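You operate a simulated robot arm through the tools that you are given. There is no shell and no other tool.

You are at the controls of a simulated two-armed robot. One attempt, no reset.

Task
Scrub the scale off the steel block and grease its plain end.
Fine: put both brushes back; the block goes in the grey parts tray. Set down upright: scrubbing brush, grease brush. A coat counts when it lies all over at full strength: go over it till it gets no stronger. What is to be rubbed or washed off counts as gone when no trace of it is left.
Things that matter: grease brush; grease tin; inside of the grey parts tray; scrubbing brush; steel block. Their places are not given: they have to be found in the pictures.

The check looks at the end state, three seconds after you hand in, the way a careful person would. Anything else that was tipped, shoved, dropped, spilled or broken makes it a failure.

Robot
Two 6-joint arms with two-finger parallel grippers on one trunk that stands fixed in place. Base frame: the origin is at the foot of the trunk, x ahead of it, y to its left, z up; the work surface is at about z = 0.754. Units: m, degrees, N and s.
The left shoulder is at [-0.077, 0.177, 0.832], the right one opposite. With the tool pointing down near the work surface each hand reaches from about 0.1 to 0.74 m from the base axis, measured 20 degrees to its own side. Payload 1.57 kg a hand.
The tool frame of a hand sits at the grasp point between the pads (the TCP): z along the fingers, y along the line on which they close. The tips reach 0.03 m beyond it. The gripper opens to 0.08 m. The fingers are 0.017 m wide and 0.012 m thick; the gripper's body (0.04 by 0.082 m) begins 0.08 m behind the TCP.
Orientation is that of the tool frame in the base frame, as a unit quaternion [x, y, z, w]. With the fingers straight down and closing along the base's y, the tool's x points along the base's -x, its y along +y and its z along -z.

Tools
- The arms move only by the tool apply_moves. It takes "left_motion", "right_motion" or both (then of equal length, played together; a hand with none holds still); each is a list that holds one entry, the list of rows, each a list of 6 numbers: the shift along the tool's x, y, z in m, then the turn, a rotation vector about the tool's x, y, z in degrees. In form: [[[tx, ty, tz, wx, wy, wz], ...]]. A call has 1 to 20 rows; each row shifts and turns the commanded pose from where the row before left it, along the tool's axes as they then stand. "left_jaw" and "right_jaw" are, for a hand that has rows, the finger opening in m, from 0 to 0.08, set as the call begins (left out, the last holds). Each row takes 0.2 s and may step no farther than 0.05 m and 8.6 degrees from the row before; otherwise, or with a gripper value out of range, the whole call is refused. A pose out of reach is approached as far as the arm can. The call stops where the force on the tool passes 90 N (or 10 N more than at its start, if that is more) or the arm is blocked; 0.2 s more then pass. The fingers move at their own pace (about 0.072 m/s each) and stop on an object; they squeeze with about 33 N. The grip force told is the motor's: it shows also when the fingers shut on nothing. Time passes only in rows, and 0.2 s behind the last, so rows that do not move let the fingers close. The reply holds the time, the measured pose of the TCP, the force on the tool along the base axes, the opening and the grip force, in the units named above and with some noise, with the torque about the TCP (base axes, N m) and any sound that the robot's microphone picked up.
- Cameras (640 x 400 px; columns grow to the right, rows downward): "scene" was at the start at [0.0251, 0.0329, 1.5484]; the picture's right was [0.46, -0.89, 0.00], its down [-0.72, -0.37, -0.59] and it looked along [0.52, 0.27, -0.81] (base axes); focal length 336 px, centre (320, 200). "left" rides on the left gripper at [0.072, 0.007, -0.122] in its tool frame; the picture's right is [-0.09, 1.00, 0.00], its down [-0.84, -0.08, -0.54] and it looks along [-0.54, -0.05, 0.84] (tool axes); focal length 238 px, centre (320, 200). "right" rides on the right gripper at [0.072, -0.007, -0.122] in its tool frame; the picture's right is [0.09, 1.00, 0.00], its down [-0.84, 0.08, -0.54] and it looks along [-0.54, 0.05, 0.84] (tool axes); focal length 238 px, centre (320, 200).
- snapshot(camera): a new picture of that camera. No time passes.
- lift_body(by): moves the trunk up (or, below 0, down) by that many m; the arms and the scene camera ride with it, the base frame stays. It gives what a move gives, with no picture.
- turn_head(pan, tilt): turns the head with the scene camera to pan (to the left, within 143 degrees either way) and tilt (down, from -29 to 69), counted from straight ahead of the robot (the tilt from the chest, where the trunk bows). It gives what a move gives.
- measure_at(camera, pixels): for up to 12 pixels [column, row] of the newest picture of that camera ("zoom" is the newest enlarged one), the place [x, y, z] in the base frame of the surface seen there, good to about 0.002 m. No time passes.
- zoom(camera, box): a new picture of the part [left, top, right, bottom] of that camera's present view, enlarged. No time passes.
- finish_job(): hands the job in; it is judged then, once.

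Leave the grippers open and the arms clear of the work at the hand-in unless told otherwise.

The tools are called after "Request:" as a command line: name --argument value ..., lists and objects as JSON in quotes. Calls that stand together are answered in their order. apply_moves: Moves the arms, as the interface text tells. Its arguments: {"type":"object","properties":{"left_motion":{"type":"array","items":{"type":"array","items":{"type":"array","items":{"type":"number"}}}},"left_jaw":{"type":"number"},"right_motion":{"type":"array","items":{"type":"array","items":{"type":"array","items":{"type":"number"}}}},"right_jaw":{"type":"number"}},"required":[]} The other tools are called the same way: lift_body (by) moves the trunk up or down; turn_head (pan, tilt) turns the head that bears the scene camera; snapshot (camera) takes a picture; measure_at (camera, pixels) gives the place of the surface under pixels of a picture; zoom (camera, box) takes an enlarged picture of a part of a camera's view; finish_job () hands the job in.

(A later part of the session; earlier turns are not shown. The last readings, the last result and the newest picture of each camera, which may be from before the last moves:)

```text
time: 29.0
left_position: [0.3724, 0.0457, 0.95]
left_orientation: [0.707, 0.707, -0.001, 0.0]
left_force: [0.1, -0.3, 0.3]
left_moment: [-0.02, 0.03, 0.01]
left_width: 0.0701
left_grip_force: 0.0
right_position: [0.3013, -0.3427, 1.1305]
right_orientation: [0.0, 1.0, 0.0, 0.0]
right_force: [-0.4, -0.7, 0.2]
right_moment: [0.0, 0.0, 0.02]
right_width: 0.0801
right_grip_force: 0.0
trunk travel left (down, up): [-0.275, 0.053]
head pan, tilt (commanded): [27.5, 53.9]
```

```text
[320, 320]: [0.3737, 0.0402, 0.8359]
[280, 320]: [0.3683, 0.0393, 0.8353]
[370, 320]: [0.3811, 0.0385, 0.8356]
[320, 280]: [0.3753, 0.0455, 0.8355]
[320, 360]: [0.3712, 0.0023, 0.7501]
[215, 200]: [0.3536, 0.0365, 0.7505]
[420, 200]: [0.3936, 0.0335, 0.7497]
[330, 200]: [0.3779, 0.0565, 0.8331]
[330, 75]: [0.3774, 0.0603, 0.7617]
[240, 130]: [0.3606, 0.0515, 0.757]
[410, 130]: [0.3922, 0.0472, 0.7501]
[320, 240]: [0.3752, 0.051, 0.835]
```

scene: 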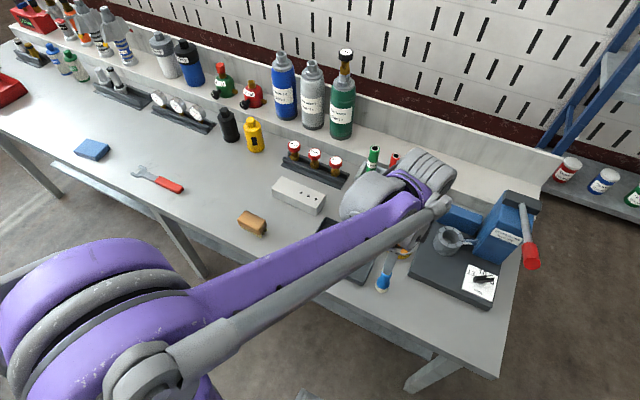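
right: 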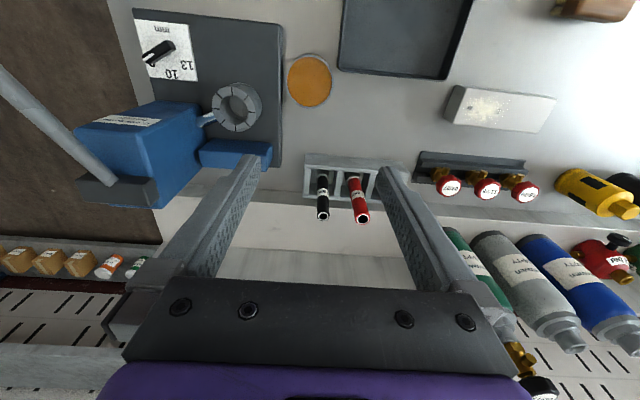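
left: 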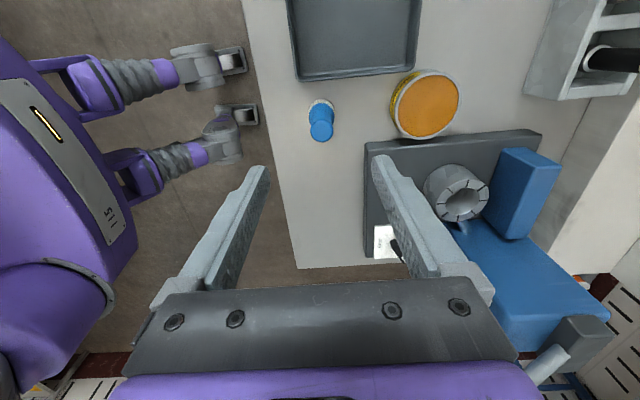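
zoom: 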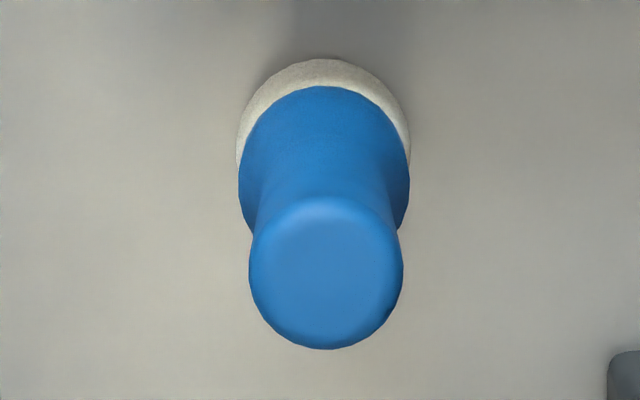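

Handle centre is about (0.3755, 0.045), top z 0.8355, diameter ≈ 0.022 at the top. I look at its profile from the scene camera to choose the grip height.

Request:
zoom --camera "scene" --box '[360, 260, 408, 300]'

Request:
measure_at --camera "zoom" --pixels '[[330, 110], [330, 150], [325, 180], [320, 200], [315, 220], [310, 240], [308, 260], [305, 280], [300, 300], [298, 320], [296, 350], [335, 80]]'

```text
10.00 times, centred on (384, 280) of scene
```

zoom: 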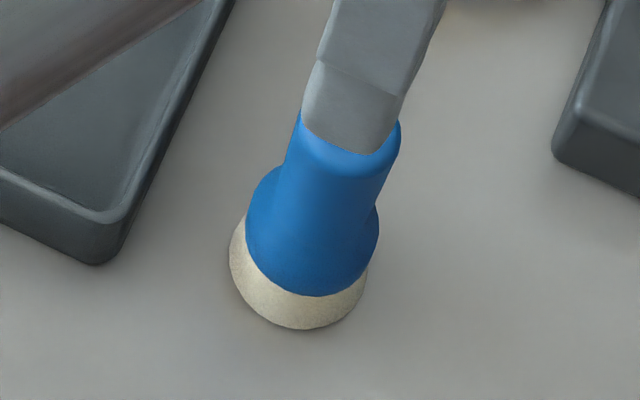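

```text
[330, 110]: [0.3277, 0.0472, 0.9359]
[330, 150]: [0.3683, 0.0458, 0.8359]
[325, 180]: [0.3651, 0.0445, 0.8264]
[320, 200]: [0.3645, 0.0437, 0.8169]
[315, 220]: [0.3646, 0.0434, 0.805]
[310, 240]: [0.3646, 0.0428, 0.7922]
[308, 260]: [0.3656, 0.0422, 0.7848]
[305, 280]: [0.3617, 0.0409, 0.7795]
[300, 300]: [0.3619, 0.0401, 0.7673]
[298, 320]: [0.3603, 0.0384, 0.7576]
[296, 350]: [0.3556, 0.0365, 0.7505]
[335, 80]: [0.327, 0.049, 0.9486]
```

The handle is a straight cylinder from about z 0.792 to 0.8355. I will grip with TCP at z ≈ 0.825 (tips 0.795). Descending with jaw at 0.05.

Request:
apply_moves --left_motion '[[[0.0005, 0.0028, 0.03, 0, 0, 0], [0, 0, 0.03, 0, 0, 0], [0, 0, 0.03, 0, 0, 0], [0, 0, 0.03, 0, 0, 0], [0, 0, 0.004, 0, 0, 0], [0, 0, 0, 0, 0, 0]]]' --left_jaw 0.05

Request:
snapshot --camera "left"

Request:
zoom --camera "scene" --box '[352, 250, 416, 300]'

```text
time: 30.4
left_position: [0.3773, 0.0444, 0.8258]
left_orientation: [0.707, 0.707, 0.0, 0.0]
left_force: [-0.3, -0.6, -0.5]
left_moment: [-0.01, -0.02, 0.0]
left_width: 0.0497
left_grip_force: 0.2
right_position: [0.3006, -0.3431, 1.1296]
right_orientation: [0.001, 1.0, 0.0, 0.0]
right_force: [-0.2, -1.0, -0.5]
right_moment: [0.03, 0.02, 0.01]
right_width: 0.0799
right_grip_force: 0.1
trunk travel left (down, up): [-0.275, 0.053]
head pan, tilt (commanded): [27.5, 53.9]
```

```text
taken
```

left: 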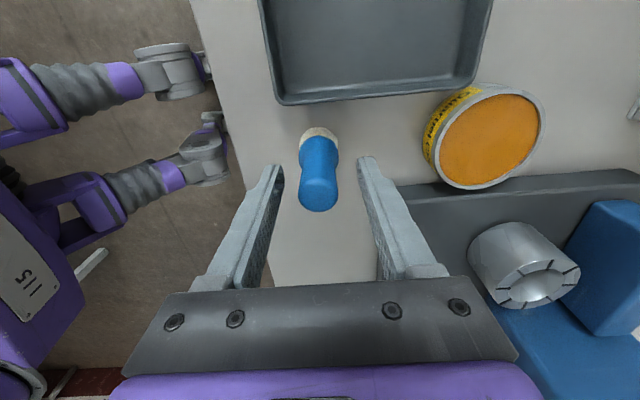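

```text
8.00 times, centred on (384, 275) of scene
```

zoom: 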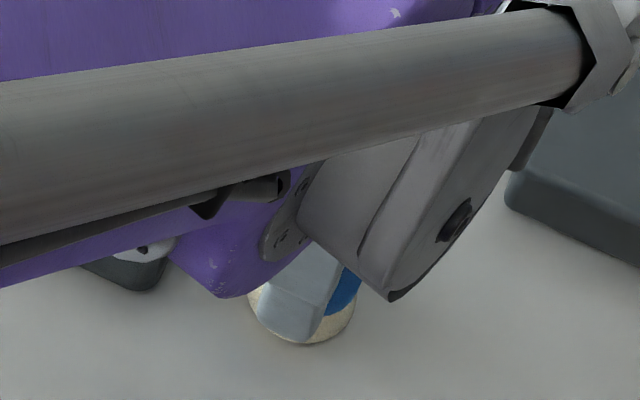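

The handle is centred between the jaw tips. I close the jaws on it.

Request:
apply_moves --left_motion '[[[0, 0, 0, 0, 0, 0], [0, 0, 0, 0, 0, 0], [0, 0, 0, 0, 0, 0], [0, 0, 0, 0, 0, 0]]]' --left_jaw 0.0

Request:
snapshot --camera "left"

```text
time: 31.4
left_position: [0.3768, 0.0446, 0.8276]
left_orientation: [0.707, 0.708, 0.0, 0.0]
left_force: [0.7, 0.4, 0.8]
left_moment: [-0.01, 0.02, 0.01]
left_width: 0.0223
left_grip_force: 33.5
right_position: [0.3002, -0.343, 1.1309]
right_orientation: [0.0, 1.0, 0.0, 0.0]
right_force: [-0.6, -0.1, -0.2]
right_moment: [-0.01, -0.02, 0.02]
right_width: 0.08
right_grip_force: 0.1
trunk travel left (down, up): [-0.275, 0.053]
head pan, tilt (commanded): [27.5, 53.9]
```

```text
taken
```

left: 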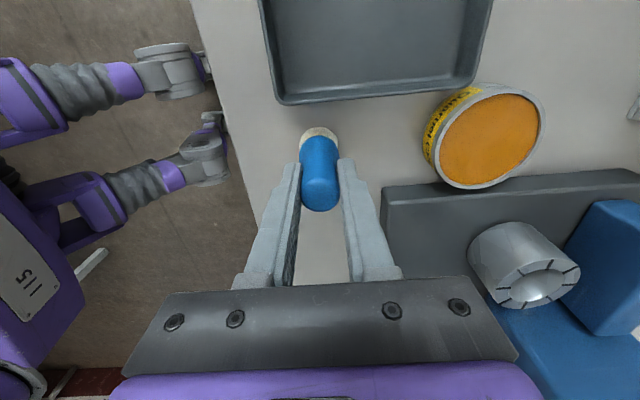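

The handle is gripped (0.0223). I lift 0.06 m and carry the brush over the tin centre, about (0.502, 0.0455).

Request:
apply_moves --left_motion '[[[0, 0, -0.03, 0, 0, 0], [0, 0, -0.03, 0, 0, 0], [0.0003, 0.0315, 0, 0, 0, 0], [0.0003, 0.0315, 0, 0, 0, 0], [0.0003, 0.0315, 0, 0, 0, 0], [0.0003, 0.0315, 0, 0, 0, 0], [0, 0, 0, 0, 0, 0]]]'

Request:
snapshot --camera "left"

Request:
snapshot --camera "scene"

```text
time: 33.0
left_position: [0.5031, 0.0466, 0.8848]
left_orientation: [0.707, 0.707, -0.001, 0.001]
left_force: [0.0, 0.5, -1.3]
left_moment: [0.02, -0.02, -0.01]
left_width: 0.0227
left_grip_force: 33.5
right_position: [0.3001, -0.3428, 1.1284]
right_orientation: [0.0, 1.0, 0.0, 0.0]
right_force: [0.6, -0.5, -0.3]
right_moment: [-0.01, 0.01, 0.02]
right_width: 0.0798
right_grip_force: 0.1
trunk travel left (down, up): [-0.275, 0.053]
head pan, tilt (commanded): [27.5, 53.9]
```

```text
taken
```

left: 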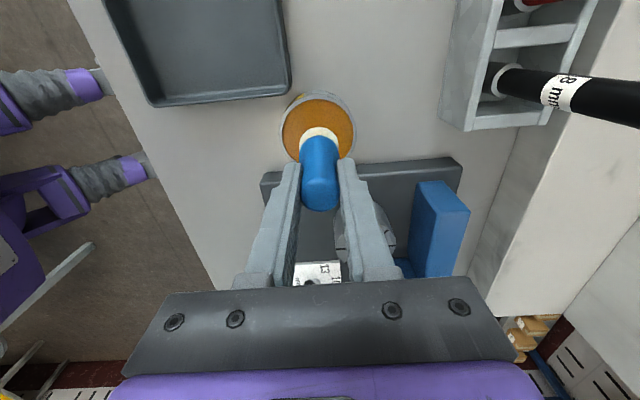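

```text
taken
```

scene: 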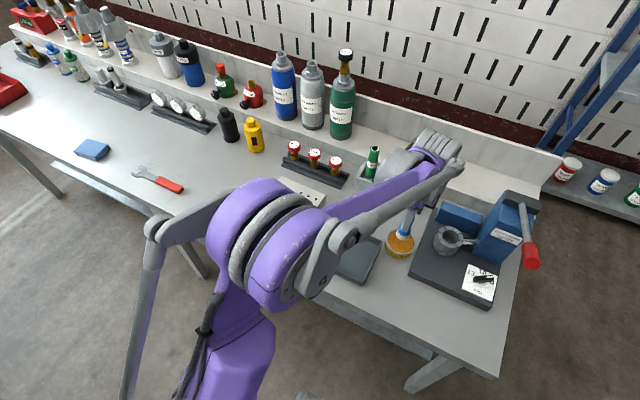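

The brush hangs over the tin. I measure the tin's rim in this view to check centring.

Request:
zoom --camera "left" --box '[268, 80, 372, 180]'

Request:
measure_at --camera "zoom" --pixels '[[90, 190], [530, 180], [310, 85], [130, 290], [500, 280], [180, 130], [440, 120], [310, 110], [200, 250], [430, 250], [310, 140], [310, 200]]'

Request:
zoom --camera "scene" --box '[368, 200, 432, 270]'

```text
4.00 times, centred on (320, 130) of left
```

zoom: 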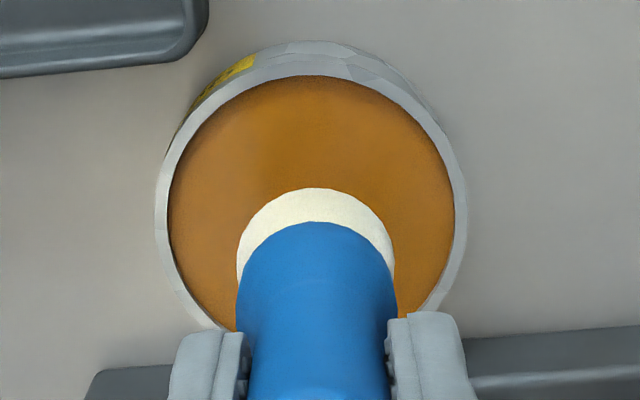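

```text
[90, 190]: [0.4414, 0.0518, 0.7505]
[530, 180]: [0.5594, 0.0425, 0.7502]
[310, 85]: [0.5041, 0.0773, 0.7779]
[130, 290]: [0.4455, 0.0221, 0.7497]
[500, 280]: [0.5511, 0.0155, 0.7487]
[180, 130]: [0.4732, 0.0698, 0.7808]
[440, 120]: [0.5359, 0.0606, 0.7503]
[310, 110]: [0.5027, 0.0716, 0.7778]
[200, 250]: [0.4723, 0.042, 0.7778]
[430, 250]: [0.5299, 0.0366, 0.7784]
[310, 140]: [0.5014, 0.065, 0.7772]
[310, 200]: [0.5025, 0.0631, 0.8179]
```

```text
5.71 times, centred on (400, 235) of scene
```

zoom: 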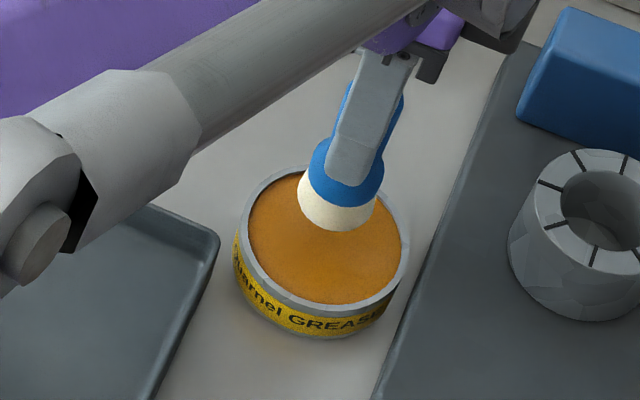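

The brush is within a few mm of the tin's centre; grease surface z ≈ 0.778, bristle ends at ≈ 0.811. I lower into the grease in steps, reading force.

Request:
apply_moves --left_motion '[[[0, 0, 0.02, 0, 0, 0], [0, 0, 0.01, 0, 0, 0], [0, 0, 0.003, 0, 0, 0], [0, 0, 0, 0, 0, 0]]]'

Request:
apply_moves --left_motion '[[[0, 0, 0.002, 0, 0, 0], [0, 0, 0, 0, 0, 0]]]'

Request:
zoom --camera "left" --box '[268, 80, 372, 180]'

```text
time: 34.0
left_position: [0.5013, 0.046, 0.8532]
left_orientation: [0.707, 0.707, 0.001, 0.001]
left_force: [2.2, 0.1, 31.2]
left_moment: [-0.01, -0.01, -0.01]
left_width: 0.0224
left_grip_force: 32.9
right_position: [0.2989, -0.3442, 1.1309]
right_orientation: [0.0, 1.0, 0.0, 0.001]
right_force: [0.1, -0.4, 0.5]
right_moment: [0.03, -0.02, 0.01]
right_width: 0.0801
right_grip_force: 0.0
trunk travel left (down, up): [-0.275, 0.053]
head pan, tilt (commanded): [27.5, 53.9]
```

```text
time: 34.6
left_position: [0.5013, 0.0464, 0.8502]
left_orientation: [0.707, 0.707, 0.001, 0.0]
left_force: [2.0, -0.7, 30.4]
left_moment: [-0.02, -0.02, 0.0]
left_width: 0.0221
left_grip_force: 33.2
right_position: [0.2994, -0.3421, 1.1294]
right_orientation: [0.0, 1.0, 0.0, 0.002]
right_force: [0.5, 0.1, -0.6]
right_moment: [0.03, -0.04, 0.0]
right_width: 0.08
right_grip_force: 0.0
trunk travel left (down, up): [-0.275, 0.053]
head pan, tilt (commanded): [27.5, 53.9]
```

```text
4.00 times, centred on (320, 130) of left
```

zoom: 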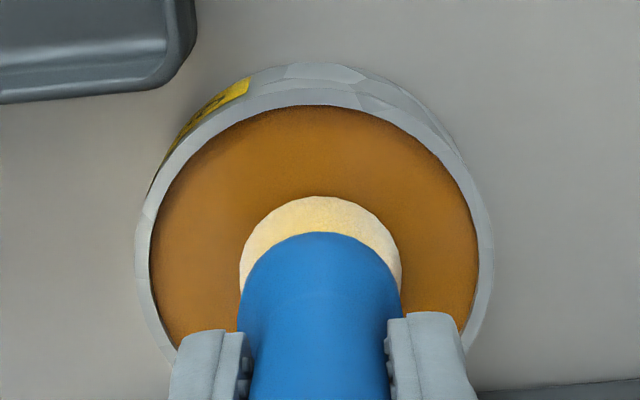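

The grease is firm: about 30 N, and the brush slid up 2 mm or so in the grip. The bristles took an orange tint. I ease off 1 mm and dwell to load more, without sideways motion so the tin isn't shoved.

Request:
apply_moves --left_motion '[[[0, 0, -0.001, 0, 0, 0], [0, 0, 0, 0, 0, 0], [0, 0, 0, 0, 0, 0], [0, 0, 0, 0, 0, 0], [0, 0, 0, 0, 0, 0]]]'

Request:
zoom --camera "left" --box '[268, 80, 372, 180]'

```text
time: 35.8
left_position: [0.5016, 0.0464, 0.8513]
left_orientation: [0.707, 0.707, -0.001, 0.0]
left_force: [-0.8, 0.3, -0.2]
left_moment: [0.0, 0.0, 0.0]
left_width: 0.0223
left_grip_force: 32.7
right_position: [0.3022, -0.3443, 1.1293]
right_orientation: [0.0, 1.0, 0.0, 0.0]
right_force: [0.8, 0.1, -0.6]
right_moment: [-0.01, 0.0, -0.03]
right_width: 0.0798
right_grip_force: 0.0
trunk travel left (down, up): [-0.275, 0.053]
head pan, tilt (commanded): [27.5, 53.9]
```

```text
4.00 times, centred on (320, 130) of left
```

zoom: 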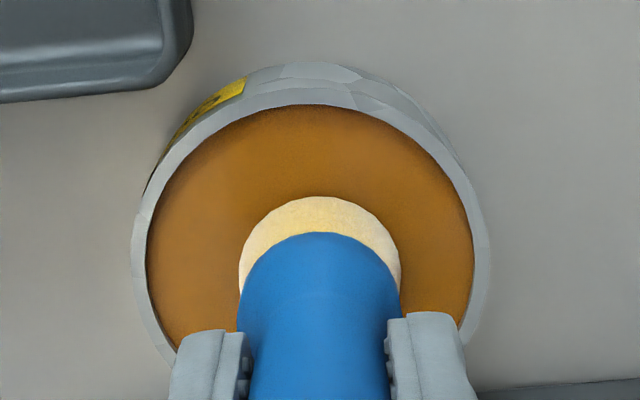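

Contact now at zero. I press 0.8 mm again (about 13 N) and dwell, then compare the tint.

Request:
apply_moves --left_motion '[[[0, 0, 0.0009, 0, 0, 0], [0, 0, 0, 0, 0, 0], [0, 0, 0, 0, 0, 0], [0, 0, 0, 0, 0, 0], [0, 0, 0, 0, 0, 0], [0, 0, 0, 0, 0, 0]]]'

Request:
zoom --camera "left" --box '[268, 80, 372, 180]'

```text
time: 37.2
left_position: [0.5003, 0.0461, 0.8508]
left_orientation: [0.707, 0.707, 0.0, 0.0]
left_force: [1.1, -0.7, 6.9]
left_moment: [0.08, 0.01, -0.04]
left_width: 0.0223
left_grip_force: 32.8
right_position: [0.3004, -0.3436, 1.1307]
right_orientation: [-0.001, 1.0, 0.0, 0.0]
right_force: [0.2, -1.1, 0.0]
right_moment: [-0.01, -0.03, -0.03]
right_width: 0.0801
right_grip_force: 0.0
trunk travel left (down, up): [-0.275, 0.053]
head pan, tilt (commanded): [27.5, 53.9]
```

```text
4.00 times, centred on (320, 130) of left
```

zoom: 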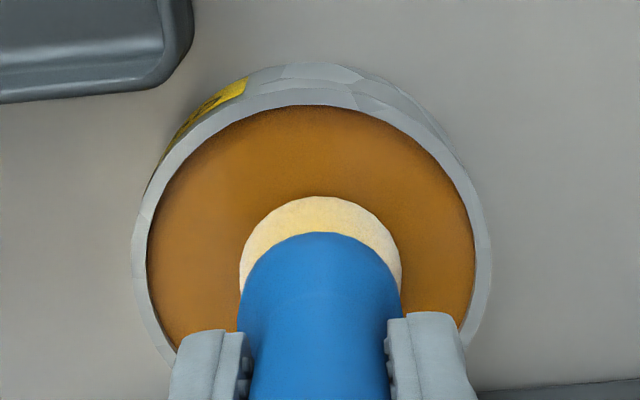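

I lift straight up 0.05 m to see the bristles away from the grease.

Request:
apply_moves --left_motion '[[[0, 0, -0.02, 0, 0, 0], [0, 0, -0.03, 0, 0, 0], [0, 0, 0, 0, 0, 0]]]'

Request:
zoom --camera "left" --box '[268, 80, 372, 180]'

Request:
zoom --camera "scene" --box '[368, 200, 432, 270]'

```text
time: 38.0
left_position: [0.5025, 0.0472, 0.9025]
left_orientation: [0.707, 0.707, 0.0, 0.0]
left_force: [0.0, -0.1, 0.4]
left_moment: [0.01, -0.01, -0.03]
left_width: 0.0222
left_grip_force: 32.2
right_position: [0.3007, -0.3429, 1.129]
right_orientation: [0.0, 1.0, 0.001, 0.0]
right_force: [0.3, -0.3, 0.3]
right_moment: [0.0, 0.03, -0.01]
right_width: 0.0805
right_grip_force: 0.1
trunk travel left (down, up): [-0.275, 0.053]
head pan, tilt (commanded): [27.5, 53.9]
```

```text
4.00 times, centred on (320, 130) of left
```

zoom: 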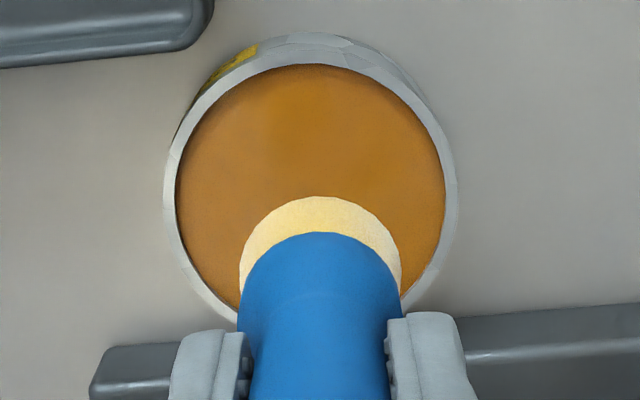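

```text
5.71 times, centred on (400, 235) of scene
```

zoom: 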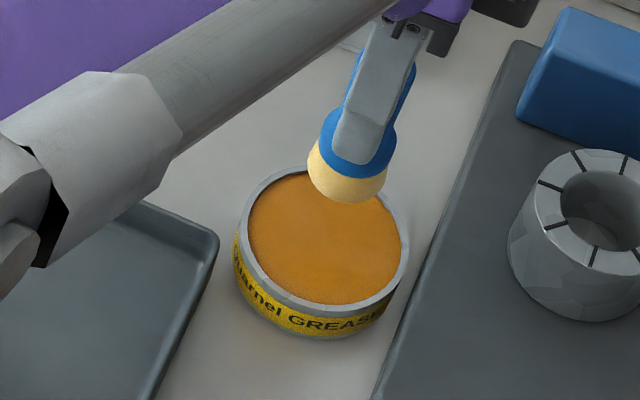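

The bristles are clearly tinted with grease. I check the block's place again before greasing.

Request:
zoom --camera "scene" --box '[250, 160, 350, 230]'

Request:
measure_at --camera "zoom" --pixels '[[215, 98], [162, 162], [410, 273], [460, 205], [280, 180], [250, 140], [210, 150], [240, 190], [326, 187], [368, 206], [410, 225]]'

```text
5.71 times, centred on (300, 195) of scene
```

zoom: 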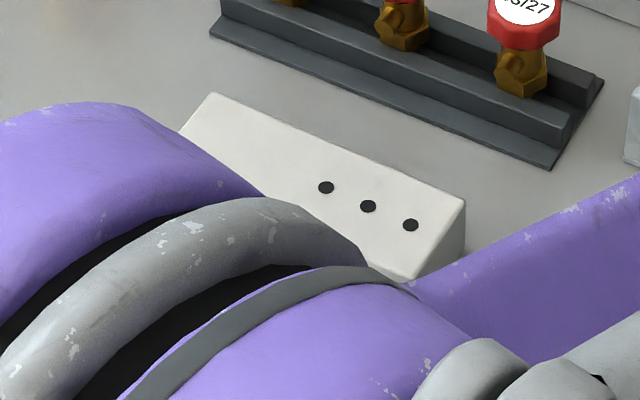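

```text
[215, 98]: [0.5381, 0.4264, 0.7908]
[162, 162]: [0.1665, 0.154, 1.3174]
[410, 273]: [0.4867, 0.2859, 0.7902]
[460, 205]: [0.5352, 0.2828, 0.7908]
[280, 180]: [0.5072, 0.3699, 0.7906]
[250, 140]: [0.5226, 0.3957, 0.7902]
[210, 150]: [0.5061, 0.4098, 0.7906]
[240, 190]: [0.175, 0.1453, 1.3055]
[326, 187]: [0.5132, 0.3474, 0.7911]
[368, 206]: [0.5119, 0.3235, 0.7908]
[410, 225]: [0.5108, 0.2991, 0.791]
```

The block has not moved (x 0.486–0.538, y 0.283–0.430, top 0.791). I carry the loaded brush to above the plain half, about (0.512, 0.393).

Request:
apply_moves --left_motion '[[[0.0433, 0.0012, 0, 0, 0, 0], [0.0433, 0.0012, 0, 0, 0, 0], [0.0433, 0.0012, 0, 0, 0, 0], [0.0433, 0.0012, 0, 0, 0, 0], [0.0433, 0.0012, 0, 0, 0, 0], [0.0433, 0.0012, 0, 0, 0, 0], [0.0433, 0.0012, 0, 0, 0, 0], [0.0433, 0.0012, 0, 0, 0, 0], [0, 0, 0, 0, 0, 0]]]'

Request:
snapshot --camera "left"

Request:
snapshot --camera "scene"

```text
time: 40.0
left_position: [0.5145, 0.3942, 0.9004]
left_orientation: [0.707, 0.707, -0.001, 0.0]
left_force: [0.8, -0.3, -0.9]
left_moment: [0.0, -0.02, 0.0]
left_width: 0.0224
left_grip_force: 33.0
right_position: [0.3017, -0.3437, 1.129]
right_orientation: [0.0, 1.0, -0.001, 0.0]
right_force: [0.4, 0.8, -0.6]
right_moment: [0.02, 0.0, -0.04]
right_width: 0.0799
right_grip_force: 0.2
trunk travel left (down, up): [-0.275, 0.053]
head pan, tilt (commanded): [27.5, 53.9]
```

```text
taken
```

left: 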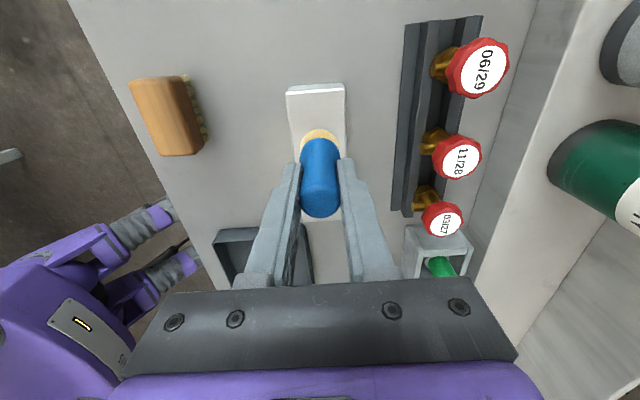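

```text
taken
```

scene: 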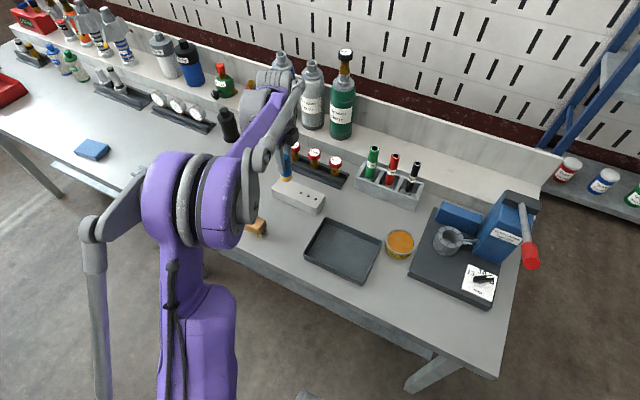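

I lower 0.034 m, then creep to contact.

Request:
apply_moves --left_motion '[[[0, 0, 0.02, 0, 0, 0], [0, 0, 0.012, 0, 0, 0], [0, 0, 0.002, 0, 0, 0], [0, 0, 0, 0, 0, 0]]]'

Request:
apply_moves --left_motion '[[[0, 0, 0.0015, 0, 0, 0], [0, 0, 0, 0, 0, 0]]]'

Request:
apply_moves --left_motion '[[[0, 0, 0.001, 0, 0, 0], [0, 0, 0, 0, 0, 0]]]'

```text
time: 41.0
left_position: [0.5135, 0.3942, 0.8672]
left_orientation: [0.707, 0.707, 0.0, 0.0]
left_force: [-0.1, -0.2, -0.2]
left_moment: [-0.02, 0.0, -0.02]
left_width: 0.0224
left_grip_force: 32.8
right_position: [0.3009, -0.3425, 1.1299]
right_orientation: [0.0, 1.0, 0.0, -0.001]
right_force: [0.2, -1.1, -0.4]
right_moment: [-0.02, 0.01, 0.0]
right_width: 0.0801
right_grip_force: 0.0
trunk travel left (down, up): [-0.275, 0.053]
head pan, tilt (commanded): [27.5, 53.9]
```

```text
time: 41.6
left_position: [0.5126, 0.3927, 0.8643]
left_orientation: [0.706, 0.708, 0.0, 0.0]
left_force: [-0.9, 1.0, -0.3]
left_moment: [0.03, -0.01, -0.02]
left_width: 0.0224
left_grip_force: 32.8
right_position: [0.3012, -0.3439, 1.1302]
right_orientation: [-0.001, 1.0, 0.001, 0.0]
right_force: [-0.2, -0.3, 0.6]
right_moment: [0.03, 0.0, 0.04]
right_width: 0.0798
right_grip_force: 0.2
trunk travel left (down, up): [-0.275, 0.053]
head pan, tilt (commanded): [27.5, 53.9]
```

```text
time: 42.2
left_position: [0.5112, 0.3929, 0.8645]
left_orientation: [0.707, 0.708, 0.0, 0.0]
left_force: [-1.0, -0.7, -0.7]
left_moment: [-0.03, 0.0, -0.01]
left_width: 0.0222
left_grip_force: 32.9
right_position: [0.3026, -0.3444, 1.1296]
right_orientation: [-0.001, 1.0, 0.001, -0.001]
right_force: [-0.3, 1.0, -0.4]
right_moment: [0.0, -0.01, -0.01]
right_width: 0.08
right_grip_force: 0.0
trunk travel left (down, up): [-0.275, 0.053]
head pan, tilt (commanded): [27.5, 53.9]
```

No contact yet; another 1 mm steps.

Request:
apply_moves --left_motion '[[[0, 0, 0.001, 0, 0, 0], [0, 0, 0, 0, 0, 0]]]'

Request:
apply_moves --left_motion '[[[0, 0, 0.0007, 0, 0, 0], [0, 0, 0, 0, 0, 0]]]'

Request:
zoom --camera "left" --box '[260, 70, 380, 230]'

```text
time: 42.8
left_position: [0.5096, 0.3926, 0.8642]
left_orientation: [0.707, 0.707, 0.0, 0.001]
left_force: [-0.4, 0.0, -1.7]
left_moment: [-0.04, 0.02, 0.04]
left_width: 0.0226
left_grip_force: 32.5
right_position: [0.3014, -0.3433, 1.1301]
right_orientation: [0.0, 1.0, 0.0, -0.001]
right_force: [0.2, -1.1, -0.4]
right_moment: [0.01, 0.01, 0.0]
right_width: 0.0802
right_grip_force: 0.0
trunk travel left (down, up): [-0.275, 0.053]
head pan, tilt (commanded): [27.5, 53.9]
```

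```text
time: 43.4
left_position: [0.5114, 0.3914, 0.864]
left_orientation: [0.707, 0.707, 0.0, 0.0]
left_force: [-0.3, 0.3, -0.3]
left_moment: [-0.01, -0.04, 0.02]
left_width: 0.0222
left_grip_force: 32.7
right_position: [0.3017, -0.3426, 1.1291]
right_orientation: [0.0, 1.0, -0.001, 0.0]
right_force: [-0.2, -0.3, -0.8]
right_moment: [0.0, 0.02, 0.04]
right_width: 0.08
right_grip_force: 0.0
trunk travel left (down, up): [-0.275, 0.053]
head pan, tilt (commanded): [27.5, 53.9]
```

```text
2.50 times, centred on (320, 150) of left
```

zoom: 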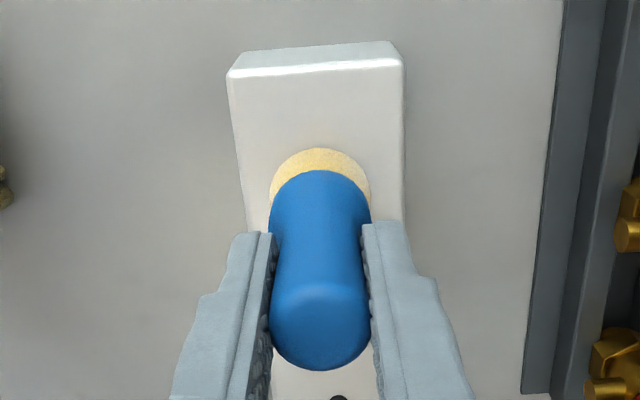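

Still no force. I continue in 1 mm steps.

Request:
apply_moves --left_motion '[[[0, 0, 0.001, 0, 0, 0], [0, 0, 0, 0, 0, 0]]]'

Request:
apply_moves --left_motion '[[[0, 0, 0.0007, 0, 0, 0], [0, 0, 0, 0, 0, 0]]]'

```text
time: 44.0
left_position: [0.511, 0.393, 0.8601]
left_orientation: [0.707, 0.707, 0.001, 0.0]
left_force: [-0.6, -0.3, -0.1]
left_moment: [0.0, 0.02, 0.03]
left_width: 0.0222
left_grip_force: 32.7
right_position: [0.3015, -0.3436, 1.129]
right_orientation: [0.0, 1.0, 0.0, 0.0]
right_force: [0.8, 0.2, 0.3]
right_moment: [0.0, 0.02, 0.03]
right_width: 0.0799
right_grip_force: 0.2
trunk travel left (down, up): [-0.275, 0.053]
head pan, tilt (commanded): [27.5, 53.9]
```

```text
time: 44.6
left_position: [0.5112, 0.392, 0.8613]
left_orientation: [0.707, 0.707, 0.0, 0.0]
left_force: [0.4, -0.4, 0.8]
left_moment: [0.01, 0.0, -0.01]
left_width: 0.0224
left_grip_force: 32.9
right_position: [0.3012, -0.3422, 1.1297]
right_orientation: [0.0, 1.0, 0.0, 0.0]
right_force: [0.0, 0.7, 0.1]
right_moment: [0.0, -0.04, -0.01]
right_width: 0.08
right_grip_force: 0.1
trunk travel left (down, up): [-0.275, 0.053]
head pan, tilt (commanded): [27.5, 53.9]
```

Request:
apply_moves --left_motion '[[[0, 0, 0.0007, 0, 0, 0], [0, 0, 0, 0, 0, 0]]]'

Request:
apply_moves --left_motion '[[[0, 0, 0.0007, 0, 0, 0], [0, 0, 0, 0, 0, 0]]]'

```text
time: 45.2
left_position: [0.5113, 0.3902, 0.8604]
left_orientation: [0.707, 0.707, 0.001, 0.0]
left_force: [2.1, 2.8, 10.8]
left_moment: [0.19, -0.11, -0.01]
left_width: 0.0224
left_grip_force: 32.5
right_position: [0.3014, -0.3428, 1.1293]
right_orientation: [0.0, 1.0, 0.0, 0.0]
right_force: [0.1, 0.3, 0.4]
right_moment: [0.02, 0.01, 0.04]
right_width: 0.0801
right_grip_force: 0.0
trunk travel left (down, up): [-0.275, 0.053]
head pan, tilt (commanded): [27.5, 53.9]
```

```text
time: 45.8
left_position: [0.5101, 0.3905, 0.8608]
left_orientation: [0.707, 0.707, 0.0, 0.001]
left_force: [3.3, 3.2, 19.7]
left_moment: [0.07, -0.08, 0.02]
left_width: 0.0225
left_grip_force: 32.7
right_position: [0.3007, -0.3429, 1.1304]
right_orientation: [0.001, 1.0, 0.001, 0.001]
right_force: [-0.2, -0.3, 0.6]
right_moment: [0.01, 0.03, 0.01]
right_width: 0.0801
right_grip_force: 0.0
trunk travel left (down, up): [-0.275, 0.053]
head pan, tilt (commanded): [27.5, 53.9]
```

Contact: 20 N. I ease off to about 6 N and make short strokes along base x (the sturdy direction of the grip), then check the brush's attitude and the coat.

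Request:
apply_moves --left_motion '[[[0, 0, -0.001, 0, 0, 0], [0, 0.01, 0, 0, 0, 0], [0, -0.01, 0, 0, 0, 0], [0, -0.01, 0, 0, 0, 0], [0, 0.01, 0, 0, 0, 0], [0, 0, 0, 0, 0, 0]]]'

Request:
zoom --camera "left" --box '[260, 70, 380, 230]'

Request:
zoom --camera "scene" --box '[250, 150, 350, 225]'

```text
time: 47.2
left_position: [0.5101, 0.392, 0.8602]
left_orientation: [0.707, 0.707, 0.0, 0.0]
left_force: [-0.9, 0.7, 0.9]
left_moment: [-0.02, 0.07, -0.02]
left_width: 0.0219
left_grip_force: 32.8
right_position: [0.3011, -0.3436, 1.1292]
right_orientation: [0.001, 1.0, 0.001, -0.001]
right_force: [0.3, -0.2, 0.4]
right_moment: [0.02, 0.01, 0.01]
right_width: 0.0802
right_grip_force: 0.1
trunk travel left (down, up): [-0.275, 0.053]
head pan, tilt (commanded): [27.5, 53.9]
```

```text
2.50 times, centred on (320, 150) of left
```

zoom: 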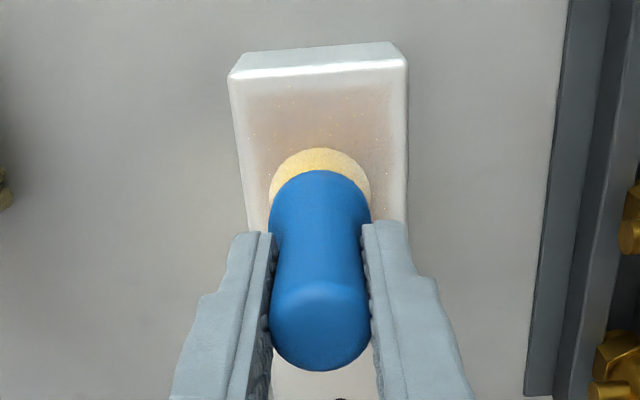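

```text
5.33 times, centred on (300, 188) of scene
```

zoom: 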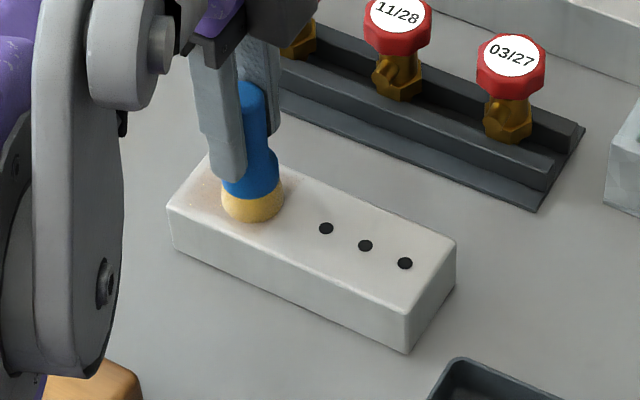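

A coat is appearing on the plain half's top, so that is the right area. I press 0.6 mm and continue with cross strokes, stepping along the block between y ≈ 0.373 and 0.413.

Request:
apply_moves --left_motion '[[[0, 0, 0.0006, 0, 0, 0], [0, 0.013, 0, 0, 0, 0], [0, -0.026, 0, 0, 0, 0], [0, 0.013, 0, 0, 0, 0], [0.01, 0, 0, 0, 0, 0], [0, 0.013, 0, 0, 0, 0], [0, -0.026, 0, 0, 0, 0], [0, 0.013, 0, 0, 0, 0], [0.01, 0, 0, 0, 0, 0], [0, 0.013, 0, 0, 0, 0], [0, -0.026, 0, 0, 0, 0], [0, 0.013, 0, 0, 0, 0], [-0.01, 0, 0, 0, 0, 0], [-0.01, 0, 0, 0, 0, 0], [-0.01, 0, 0, 0, 0, 0], [0, 0.013, 0, 0, 0, 0], [0, -0.026, 0, 0, 0, 0], [0, 0.013, 0, 0, 0, 0], [0, 0, 0, 0, 0, 0]]]'

Request:
zoom --camera "left" --box '[260, 70, 380, 230]'

Request:
zoom --camera "scene" --box '[250, 150, 350, 225]'

```text
time: 51.2
left_position: [0.5101, 0.3823, 0.861]
left_orientation: [0.707, 0.707, 0.0, 0.0]
left_force: [-0.6, 0.8, -0.7]
left_moment: [0.02, -0.03, 0.03]
left_width: 0.0223
left_grip_force: 32.7
right_position: [0.3006, -0.3439, 1.1301]
right_orientation: [0.001, 1.0, 0.0, 0.001]
right_force: [0.0, -0.2, 0.3]
right_moment: [-0.01, -0.02, 0.0]
right_width: 0.0798
right_grip_force: 0.1
trunk travel left (down, up): [-0.275, 0.053]
head pan, tilt (commanded): [27.5, 53.9]
```

```text
2.50 times, centred on (320, 150) of left
```

zoom: 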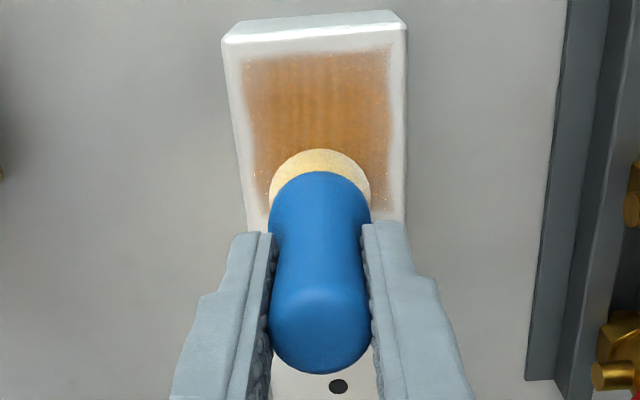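

```text
5.33 times, centred on (300, 188) of scene
```

zoom: 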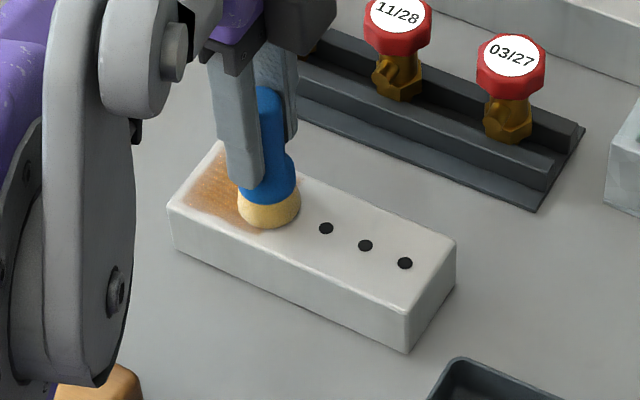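

The coat grows: a brown rectangle on the plain half. Force fell near zero, so I press 0.8 mm more and go over the inner part (y ≈ 0.37–0.39) and then outward again.

Request:
apply_moves --left_motion '[[[0, 0, 0.0008, 0, 0, 0], [0, 0.013, 0, 0, 0, 0], [0, -0.026, 0, 0, 0, 0], [0, 0.013, 0, 0, 0, 0], [-0.008, 0, 0, 0, 0, 0], [0, 0.013, 0, 0, 0, 0], [0, -0.026, 0, 0, 0, 0], [0, 0.013, 0, 0, 0, 0], [0.008, 0, 0, 0, 0, 0], [0, 0.013, 0, 0, 0, 0], [0, -0.026, 0, 0, 0, 0], [0, 0.013, 0, 0, 0, 0], [0.01, 0, 0, 0, 0, 0], [0, 0.013, 0, 0, 0, 0], [0, -0.026, 0, 0, 0, 0], [0, 0.013, 0, 0, 0, 0], [0.01, 0, 0, 0, 0, 0], [0, 0.013, 0, 0, 0, 0], [0, -0.026, 0, 0, 0, 0], [0, 0.013, 0, 0, 0, 0]]]'

Request:
zoom --camera "left" --box '[260, 70, 380, 230]'

Request:
zoom --camera "scene" --box '[250, 150, 350, 225]'

```text
time: 55.4
left_position: [0.5111, 0.4007, 0.8601]
left_orientation: [0.706, 0.708, 0.0, -0.001]
left_force: [-1.4, 1.5, 8.1]
left_moment: [0.14, 0.11, 0.02]
left_width: 0.0221
left_grip_force: 33.3
right_position: [0.3, -0.3432, 1.1298]
right_orientation: [0.001, 1.0, 0.0, 0.0]
right_force: [0.9, -0.1, -0.4]
right_moment: [0.0, -0.02, -0.01]
right_width: 0.0803
right_grip_force: 0.1
trunk travel left (down, up): [-0.275, 0.053]
head pan, tilt (commanded): [27.5, 53.9]
```

```text
2.50 times, centred on (320, 150) of left
```

zoom: 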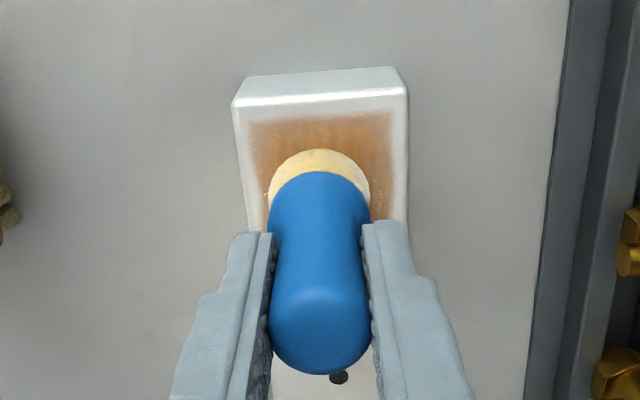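

```text
5.33 times, centred on (300, 188) of scene
```

zoom: 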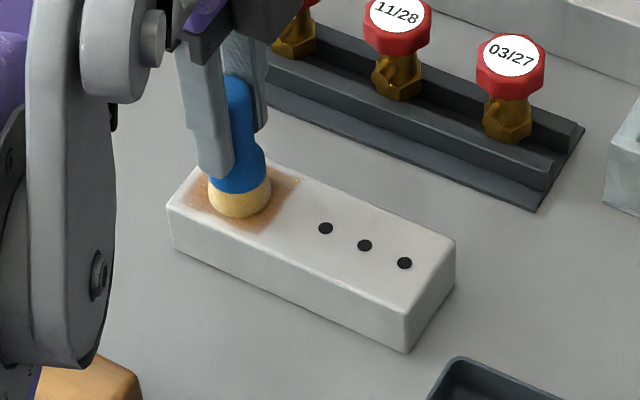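

Let me lift 0.05 m and shift toward −x so the coat can be seen whole.

Request:
apply_moves --left_motion '[[[0, 0, -0.03, 0, 0, 0], [0, 0, -0.03, 0, 0, 0], [-0.045, 0, 0, 0, 0, 0], [-0.045, 0, 0, 0, 0, 0], [-0.045, 0, 0, 0, 0, 0], [0, 0, 0, 0, 0, 0]]]'

Request:
snapshot --camera "left"

Request:
zoom --camera "left" --box '[270, 0, 390, 100]'

Request:
zoom --camera "scene" --box '[262, 165, 342, 225]'

```text
time: 56.8
left_position: [0.5103, 0.2678, 0.9191]
left_orientation: [0.707, 0.707, 0.0, 0.0]
left_force: [-0.6, 0.3, -0.2]
left_moment: [-0.03, 0.01, 0.0]
left_width: 0.0223
left_grip_force: 32.9
right_position: [0.3009, -0.3433, 1.1304]
right_orientation: [0.0, 1.0, 0.0, 0.0]
right_force: [-1.3, 1.2, 0.3]
right_moment: [-0.02, 0.0, -0.02]
right_width: 0.0801
right_grip_force: 0.0
trunk travel left (down, up): [-0.275, 0.053]
head pan, tilt (commanded): [27.5, 53.9]
```

```text
taken
```

left: 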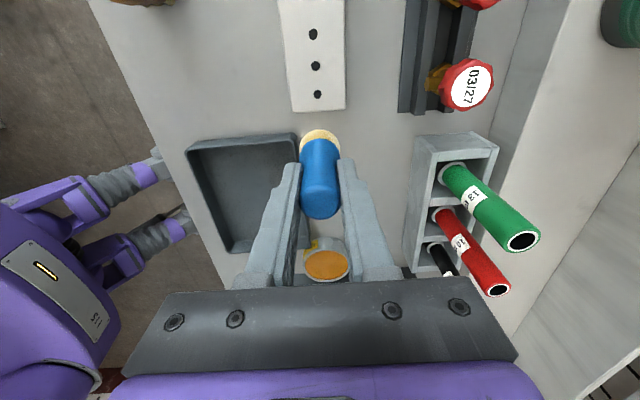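

```text
4.00 times, centred on (330, 50) of left
```

zoom: 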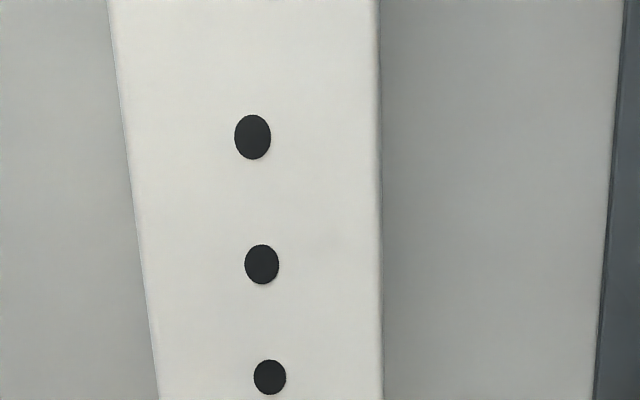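

```text
6.67 times, centred on (302, 195) of scene
```

zoom: 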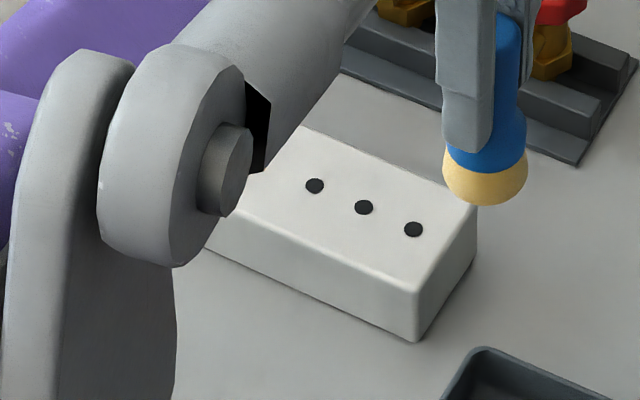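

That view blocks the plain end. I move to about (0.38, 0.39) instead, from where the left camera saw the whole block before.

Request:
apply_moves --left_motion '[[[0.031, -0.033, 0, 0, 0, 0], [0.031, -0.033, 0, 0, 0, 0], [0.031, -0.033, 0, 0, 0, 0], [0.031, -0.033, 0, 0, 0, 0], [0, 0, 0, 0, 0, 0]]]'

Request:
snapshot --camera "left"

Request:
zoom --camera "left" --box '[410, 80, 530, 220]'

Request:
zoom --camera "scene" --box '[262, 165, 342, 225]'

```text
time: 58.0
left_position: [0.3788, 0.3911, 0.9168]
left_orientation: [0.707, 0.707, 0.0, 0.0]
left_force: [0.3, -0.3, -1.2]
left_moment: [0.0, -0.01, -0.02]
left_width: 0.0222
left_grip_force: 32.7
right_position: [0.302, -0.3425, 1.1293]
right_orientation: [0.0, 1.0, 0.0, -0.001]
right_force: [0.1, 0.9, 0.6]
right_moment: [0.01, 0.04, -0.02]
right_width: 0.08
right_grip_force: 0.1
trunk travel left (down, up): [-0.275, 0.053]
head pan, tilt (commanded): [27.5, 53.9]
```

```text
taken
```

left: 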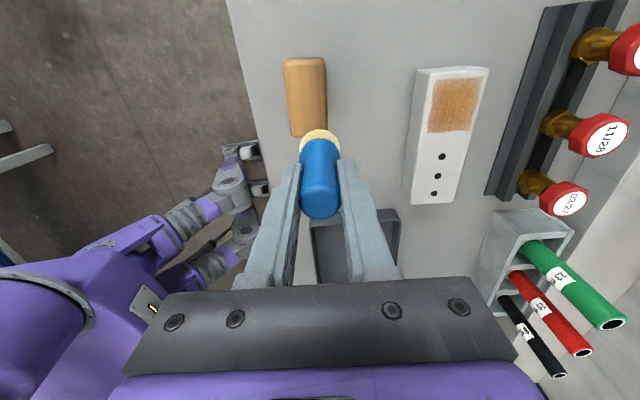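

```text
2.86 times, centred on (470, 150) of left
```

zoom: 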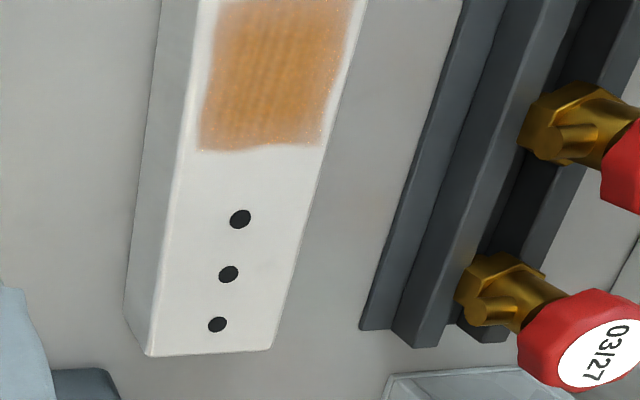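

```text
6.67 times, centred on (302, 195) of scene
```

zoom: 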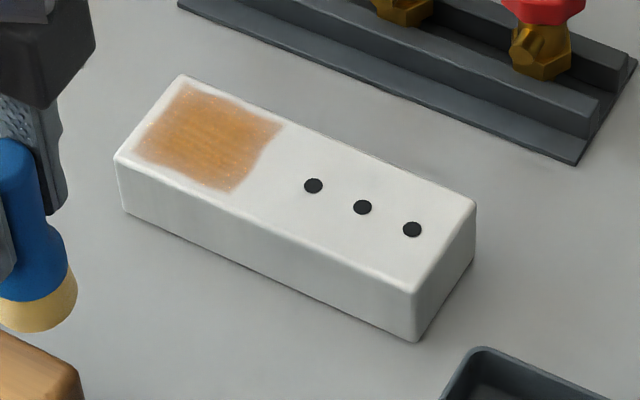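

The coat is a rectangle on the plain half, streaky with weak edges. I measure its extent.

Request:
measure_at --camera "zoom" --pixels '[[188, 88], [135, 150], [228, 190], [285, 130], [205, 135], [258, 160], [180, 80], [120, 155], [165, 115], [180, 175], [240, 105], [270, 140]]'

Request:
zoom --camera "scene" --box '[274, 172, 302, 196]'

Request:
zoom --camera "left" --box '[405, 60, 495, 145]'

```text
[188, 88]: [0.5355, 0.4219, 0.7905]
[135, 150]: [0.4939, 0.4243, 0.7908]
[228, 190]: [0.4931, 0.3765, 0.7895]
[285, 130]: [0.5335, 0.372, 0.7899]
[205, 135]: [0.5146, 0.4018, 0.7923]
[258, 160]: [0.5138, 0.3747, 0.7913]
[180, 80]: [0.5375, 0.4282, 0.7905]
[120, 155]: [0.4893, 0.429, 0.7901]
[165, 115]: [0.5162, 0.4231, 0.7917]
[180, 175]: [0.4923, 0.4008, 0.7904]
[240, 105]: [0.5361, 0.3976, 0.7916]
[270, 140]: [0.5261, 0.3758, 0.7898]
```

```text
16.00 times, centred on (288, 184) of scene
```

zoom: 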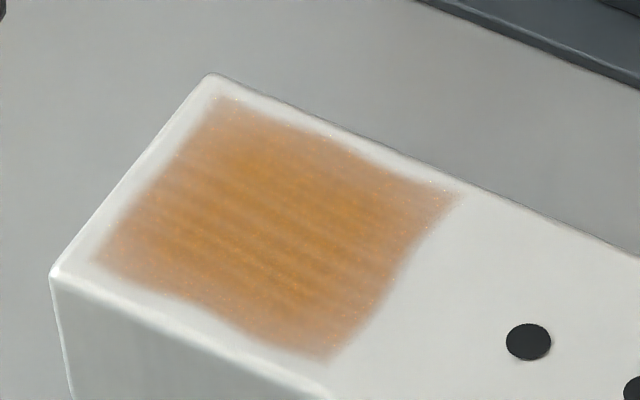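

```text
4.71 times, centred on (450, 102) of left
```

zoom: 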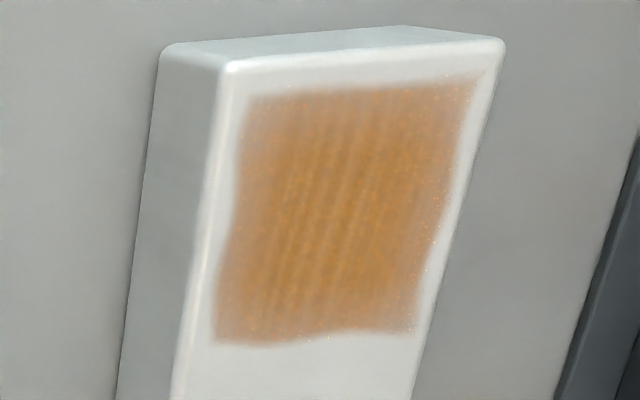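

Patch: x 0.492–0.535, y 0.371–0.425. I go back over it at y ≈ 0.398 and come down to just above contact.

Request:
apply_moves --left_motion '[[[0.0015, 0.033, 0, 0, 0, 0], [0.0015, 0.033, 0, 0, 0, 0], [0.0015, 0.033, 0, 0, 0, 0], [0.0015, 0.033, 0, 0, 0, 0], [0, 0, 0.03, 0, 0, 0], [0, 0, 0.027, 0, 0, 0], [0, 0, 0.0025, 0, 0, 0], [0, 0, 0, 0, 0, 0]]]'

Request:
apply_moves --left_motion '[[[0, 0, 0.0006, 0, 0, 0], [0, 0, 0, 0, 0, 0]]]'

```text
time: 59.8
left_position: [0.5105, 0.3965, 0.8592]
left_orientation: [0.707, 0.707, 0.0, 0.0]
left_force: [0.7, 1.4, 7.9]
left_moment: [0.09, -0.01, 0.0]
left_width: 0.0218
left_grip_force: 33.0
right_position: [0.3007, -0.3425, 1.129]
right_orientation: [0.0, 1.0, 0.0, 0.0]
right_force: [0.0, 1.1, 0.5]
right_moment: [0.02, -0.01, -0.02]
right_width: 0.0801
right_grip_force: 0.1
trunk travel left (down, up): [-0.275, 0.053]
head pan, tilt (commanded): [27.5, 53.9]
```

```text
time: 60.4
left_position: [0.5112, 0.3963, 0.8592]
left_orientation: [0.708, 0.707, 0.001, 0.0]
left_force: [1.4, 2.7, 17.1]
left_moment: [0.21, -0.14, -0.03]
left_width: 0.0222
left_grip_force: 33.1
right_position: [0.3008, -0.3445, 1.1311]
right_orientation: [0.0, 1.0, 0.0, 0.002]
right_force: [0.0, 1.3, -0.6]
right_moment: [-0.01, -0.01, -0.04]
right_width: 0.0804
right_grip_force: 0.1
trunk travel left (down, up): [-0.275, 0.053]
head pan, tilt (commanded): [27.5, 53.9]
```

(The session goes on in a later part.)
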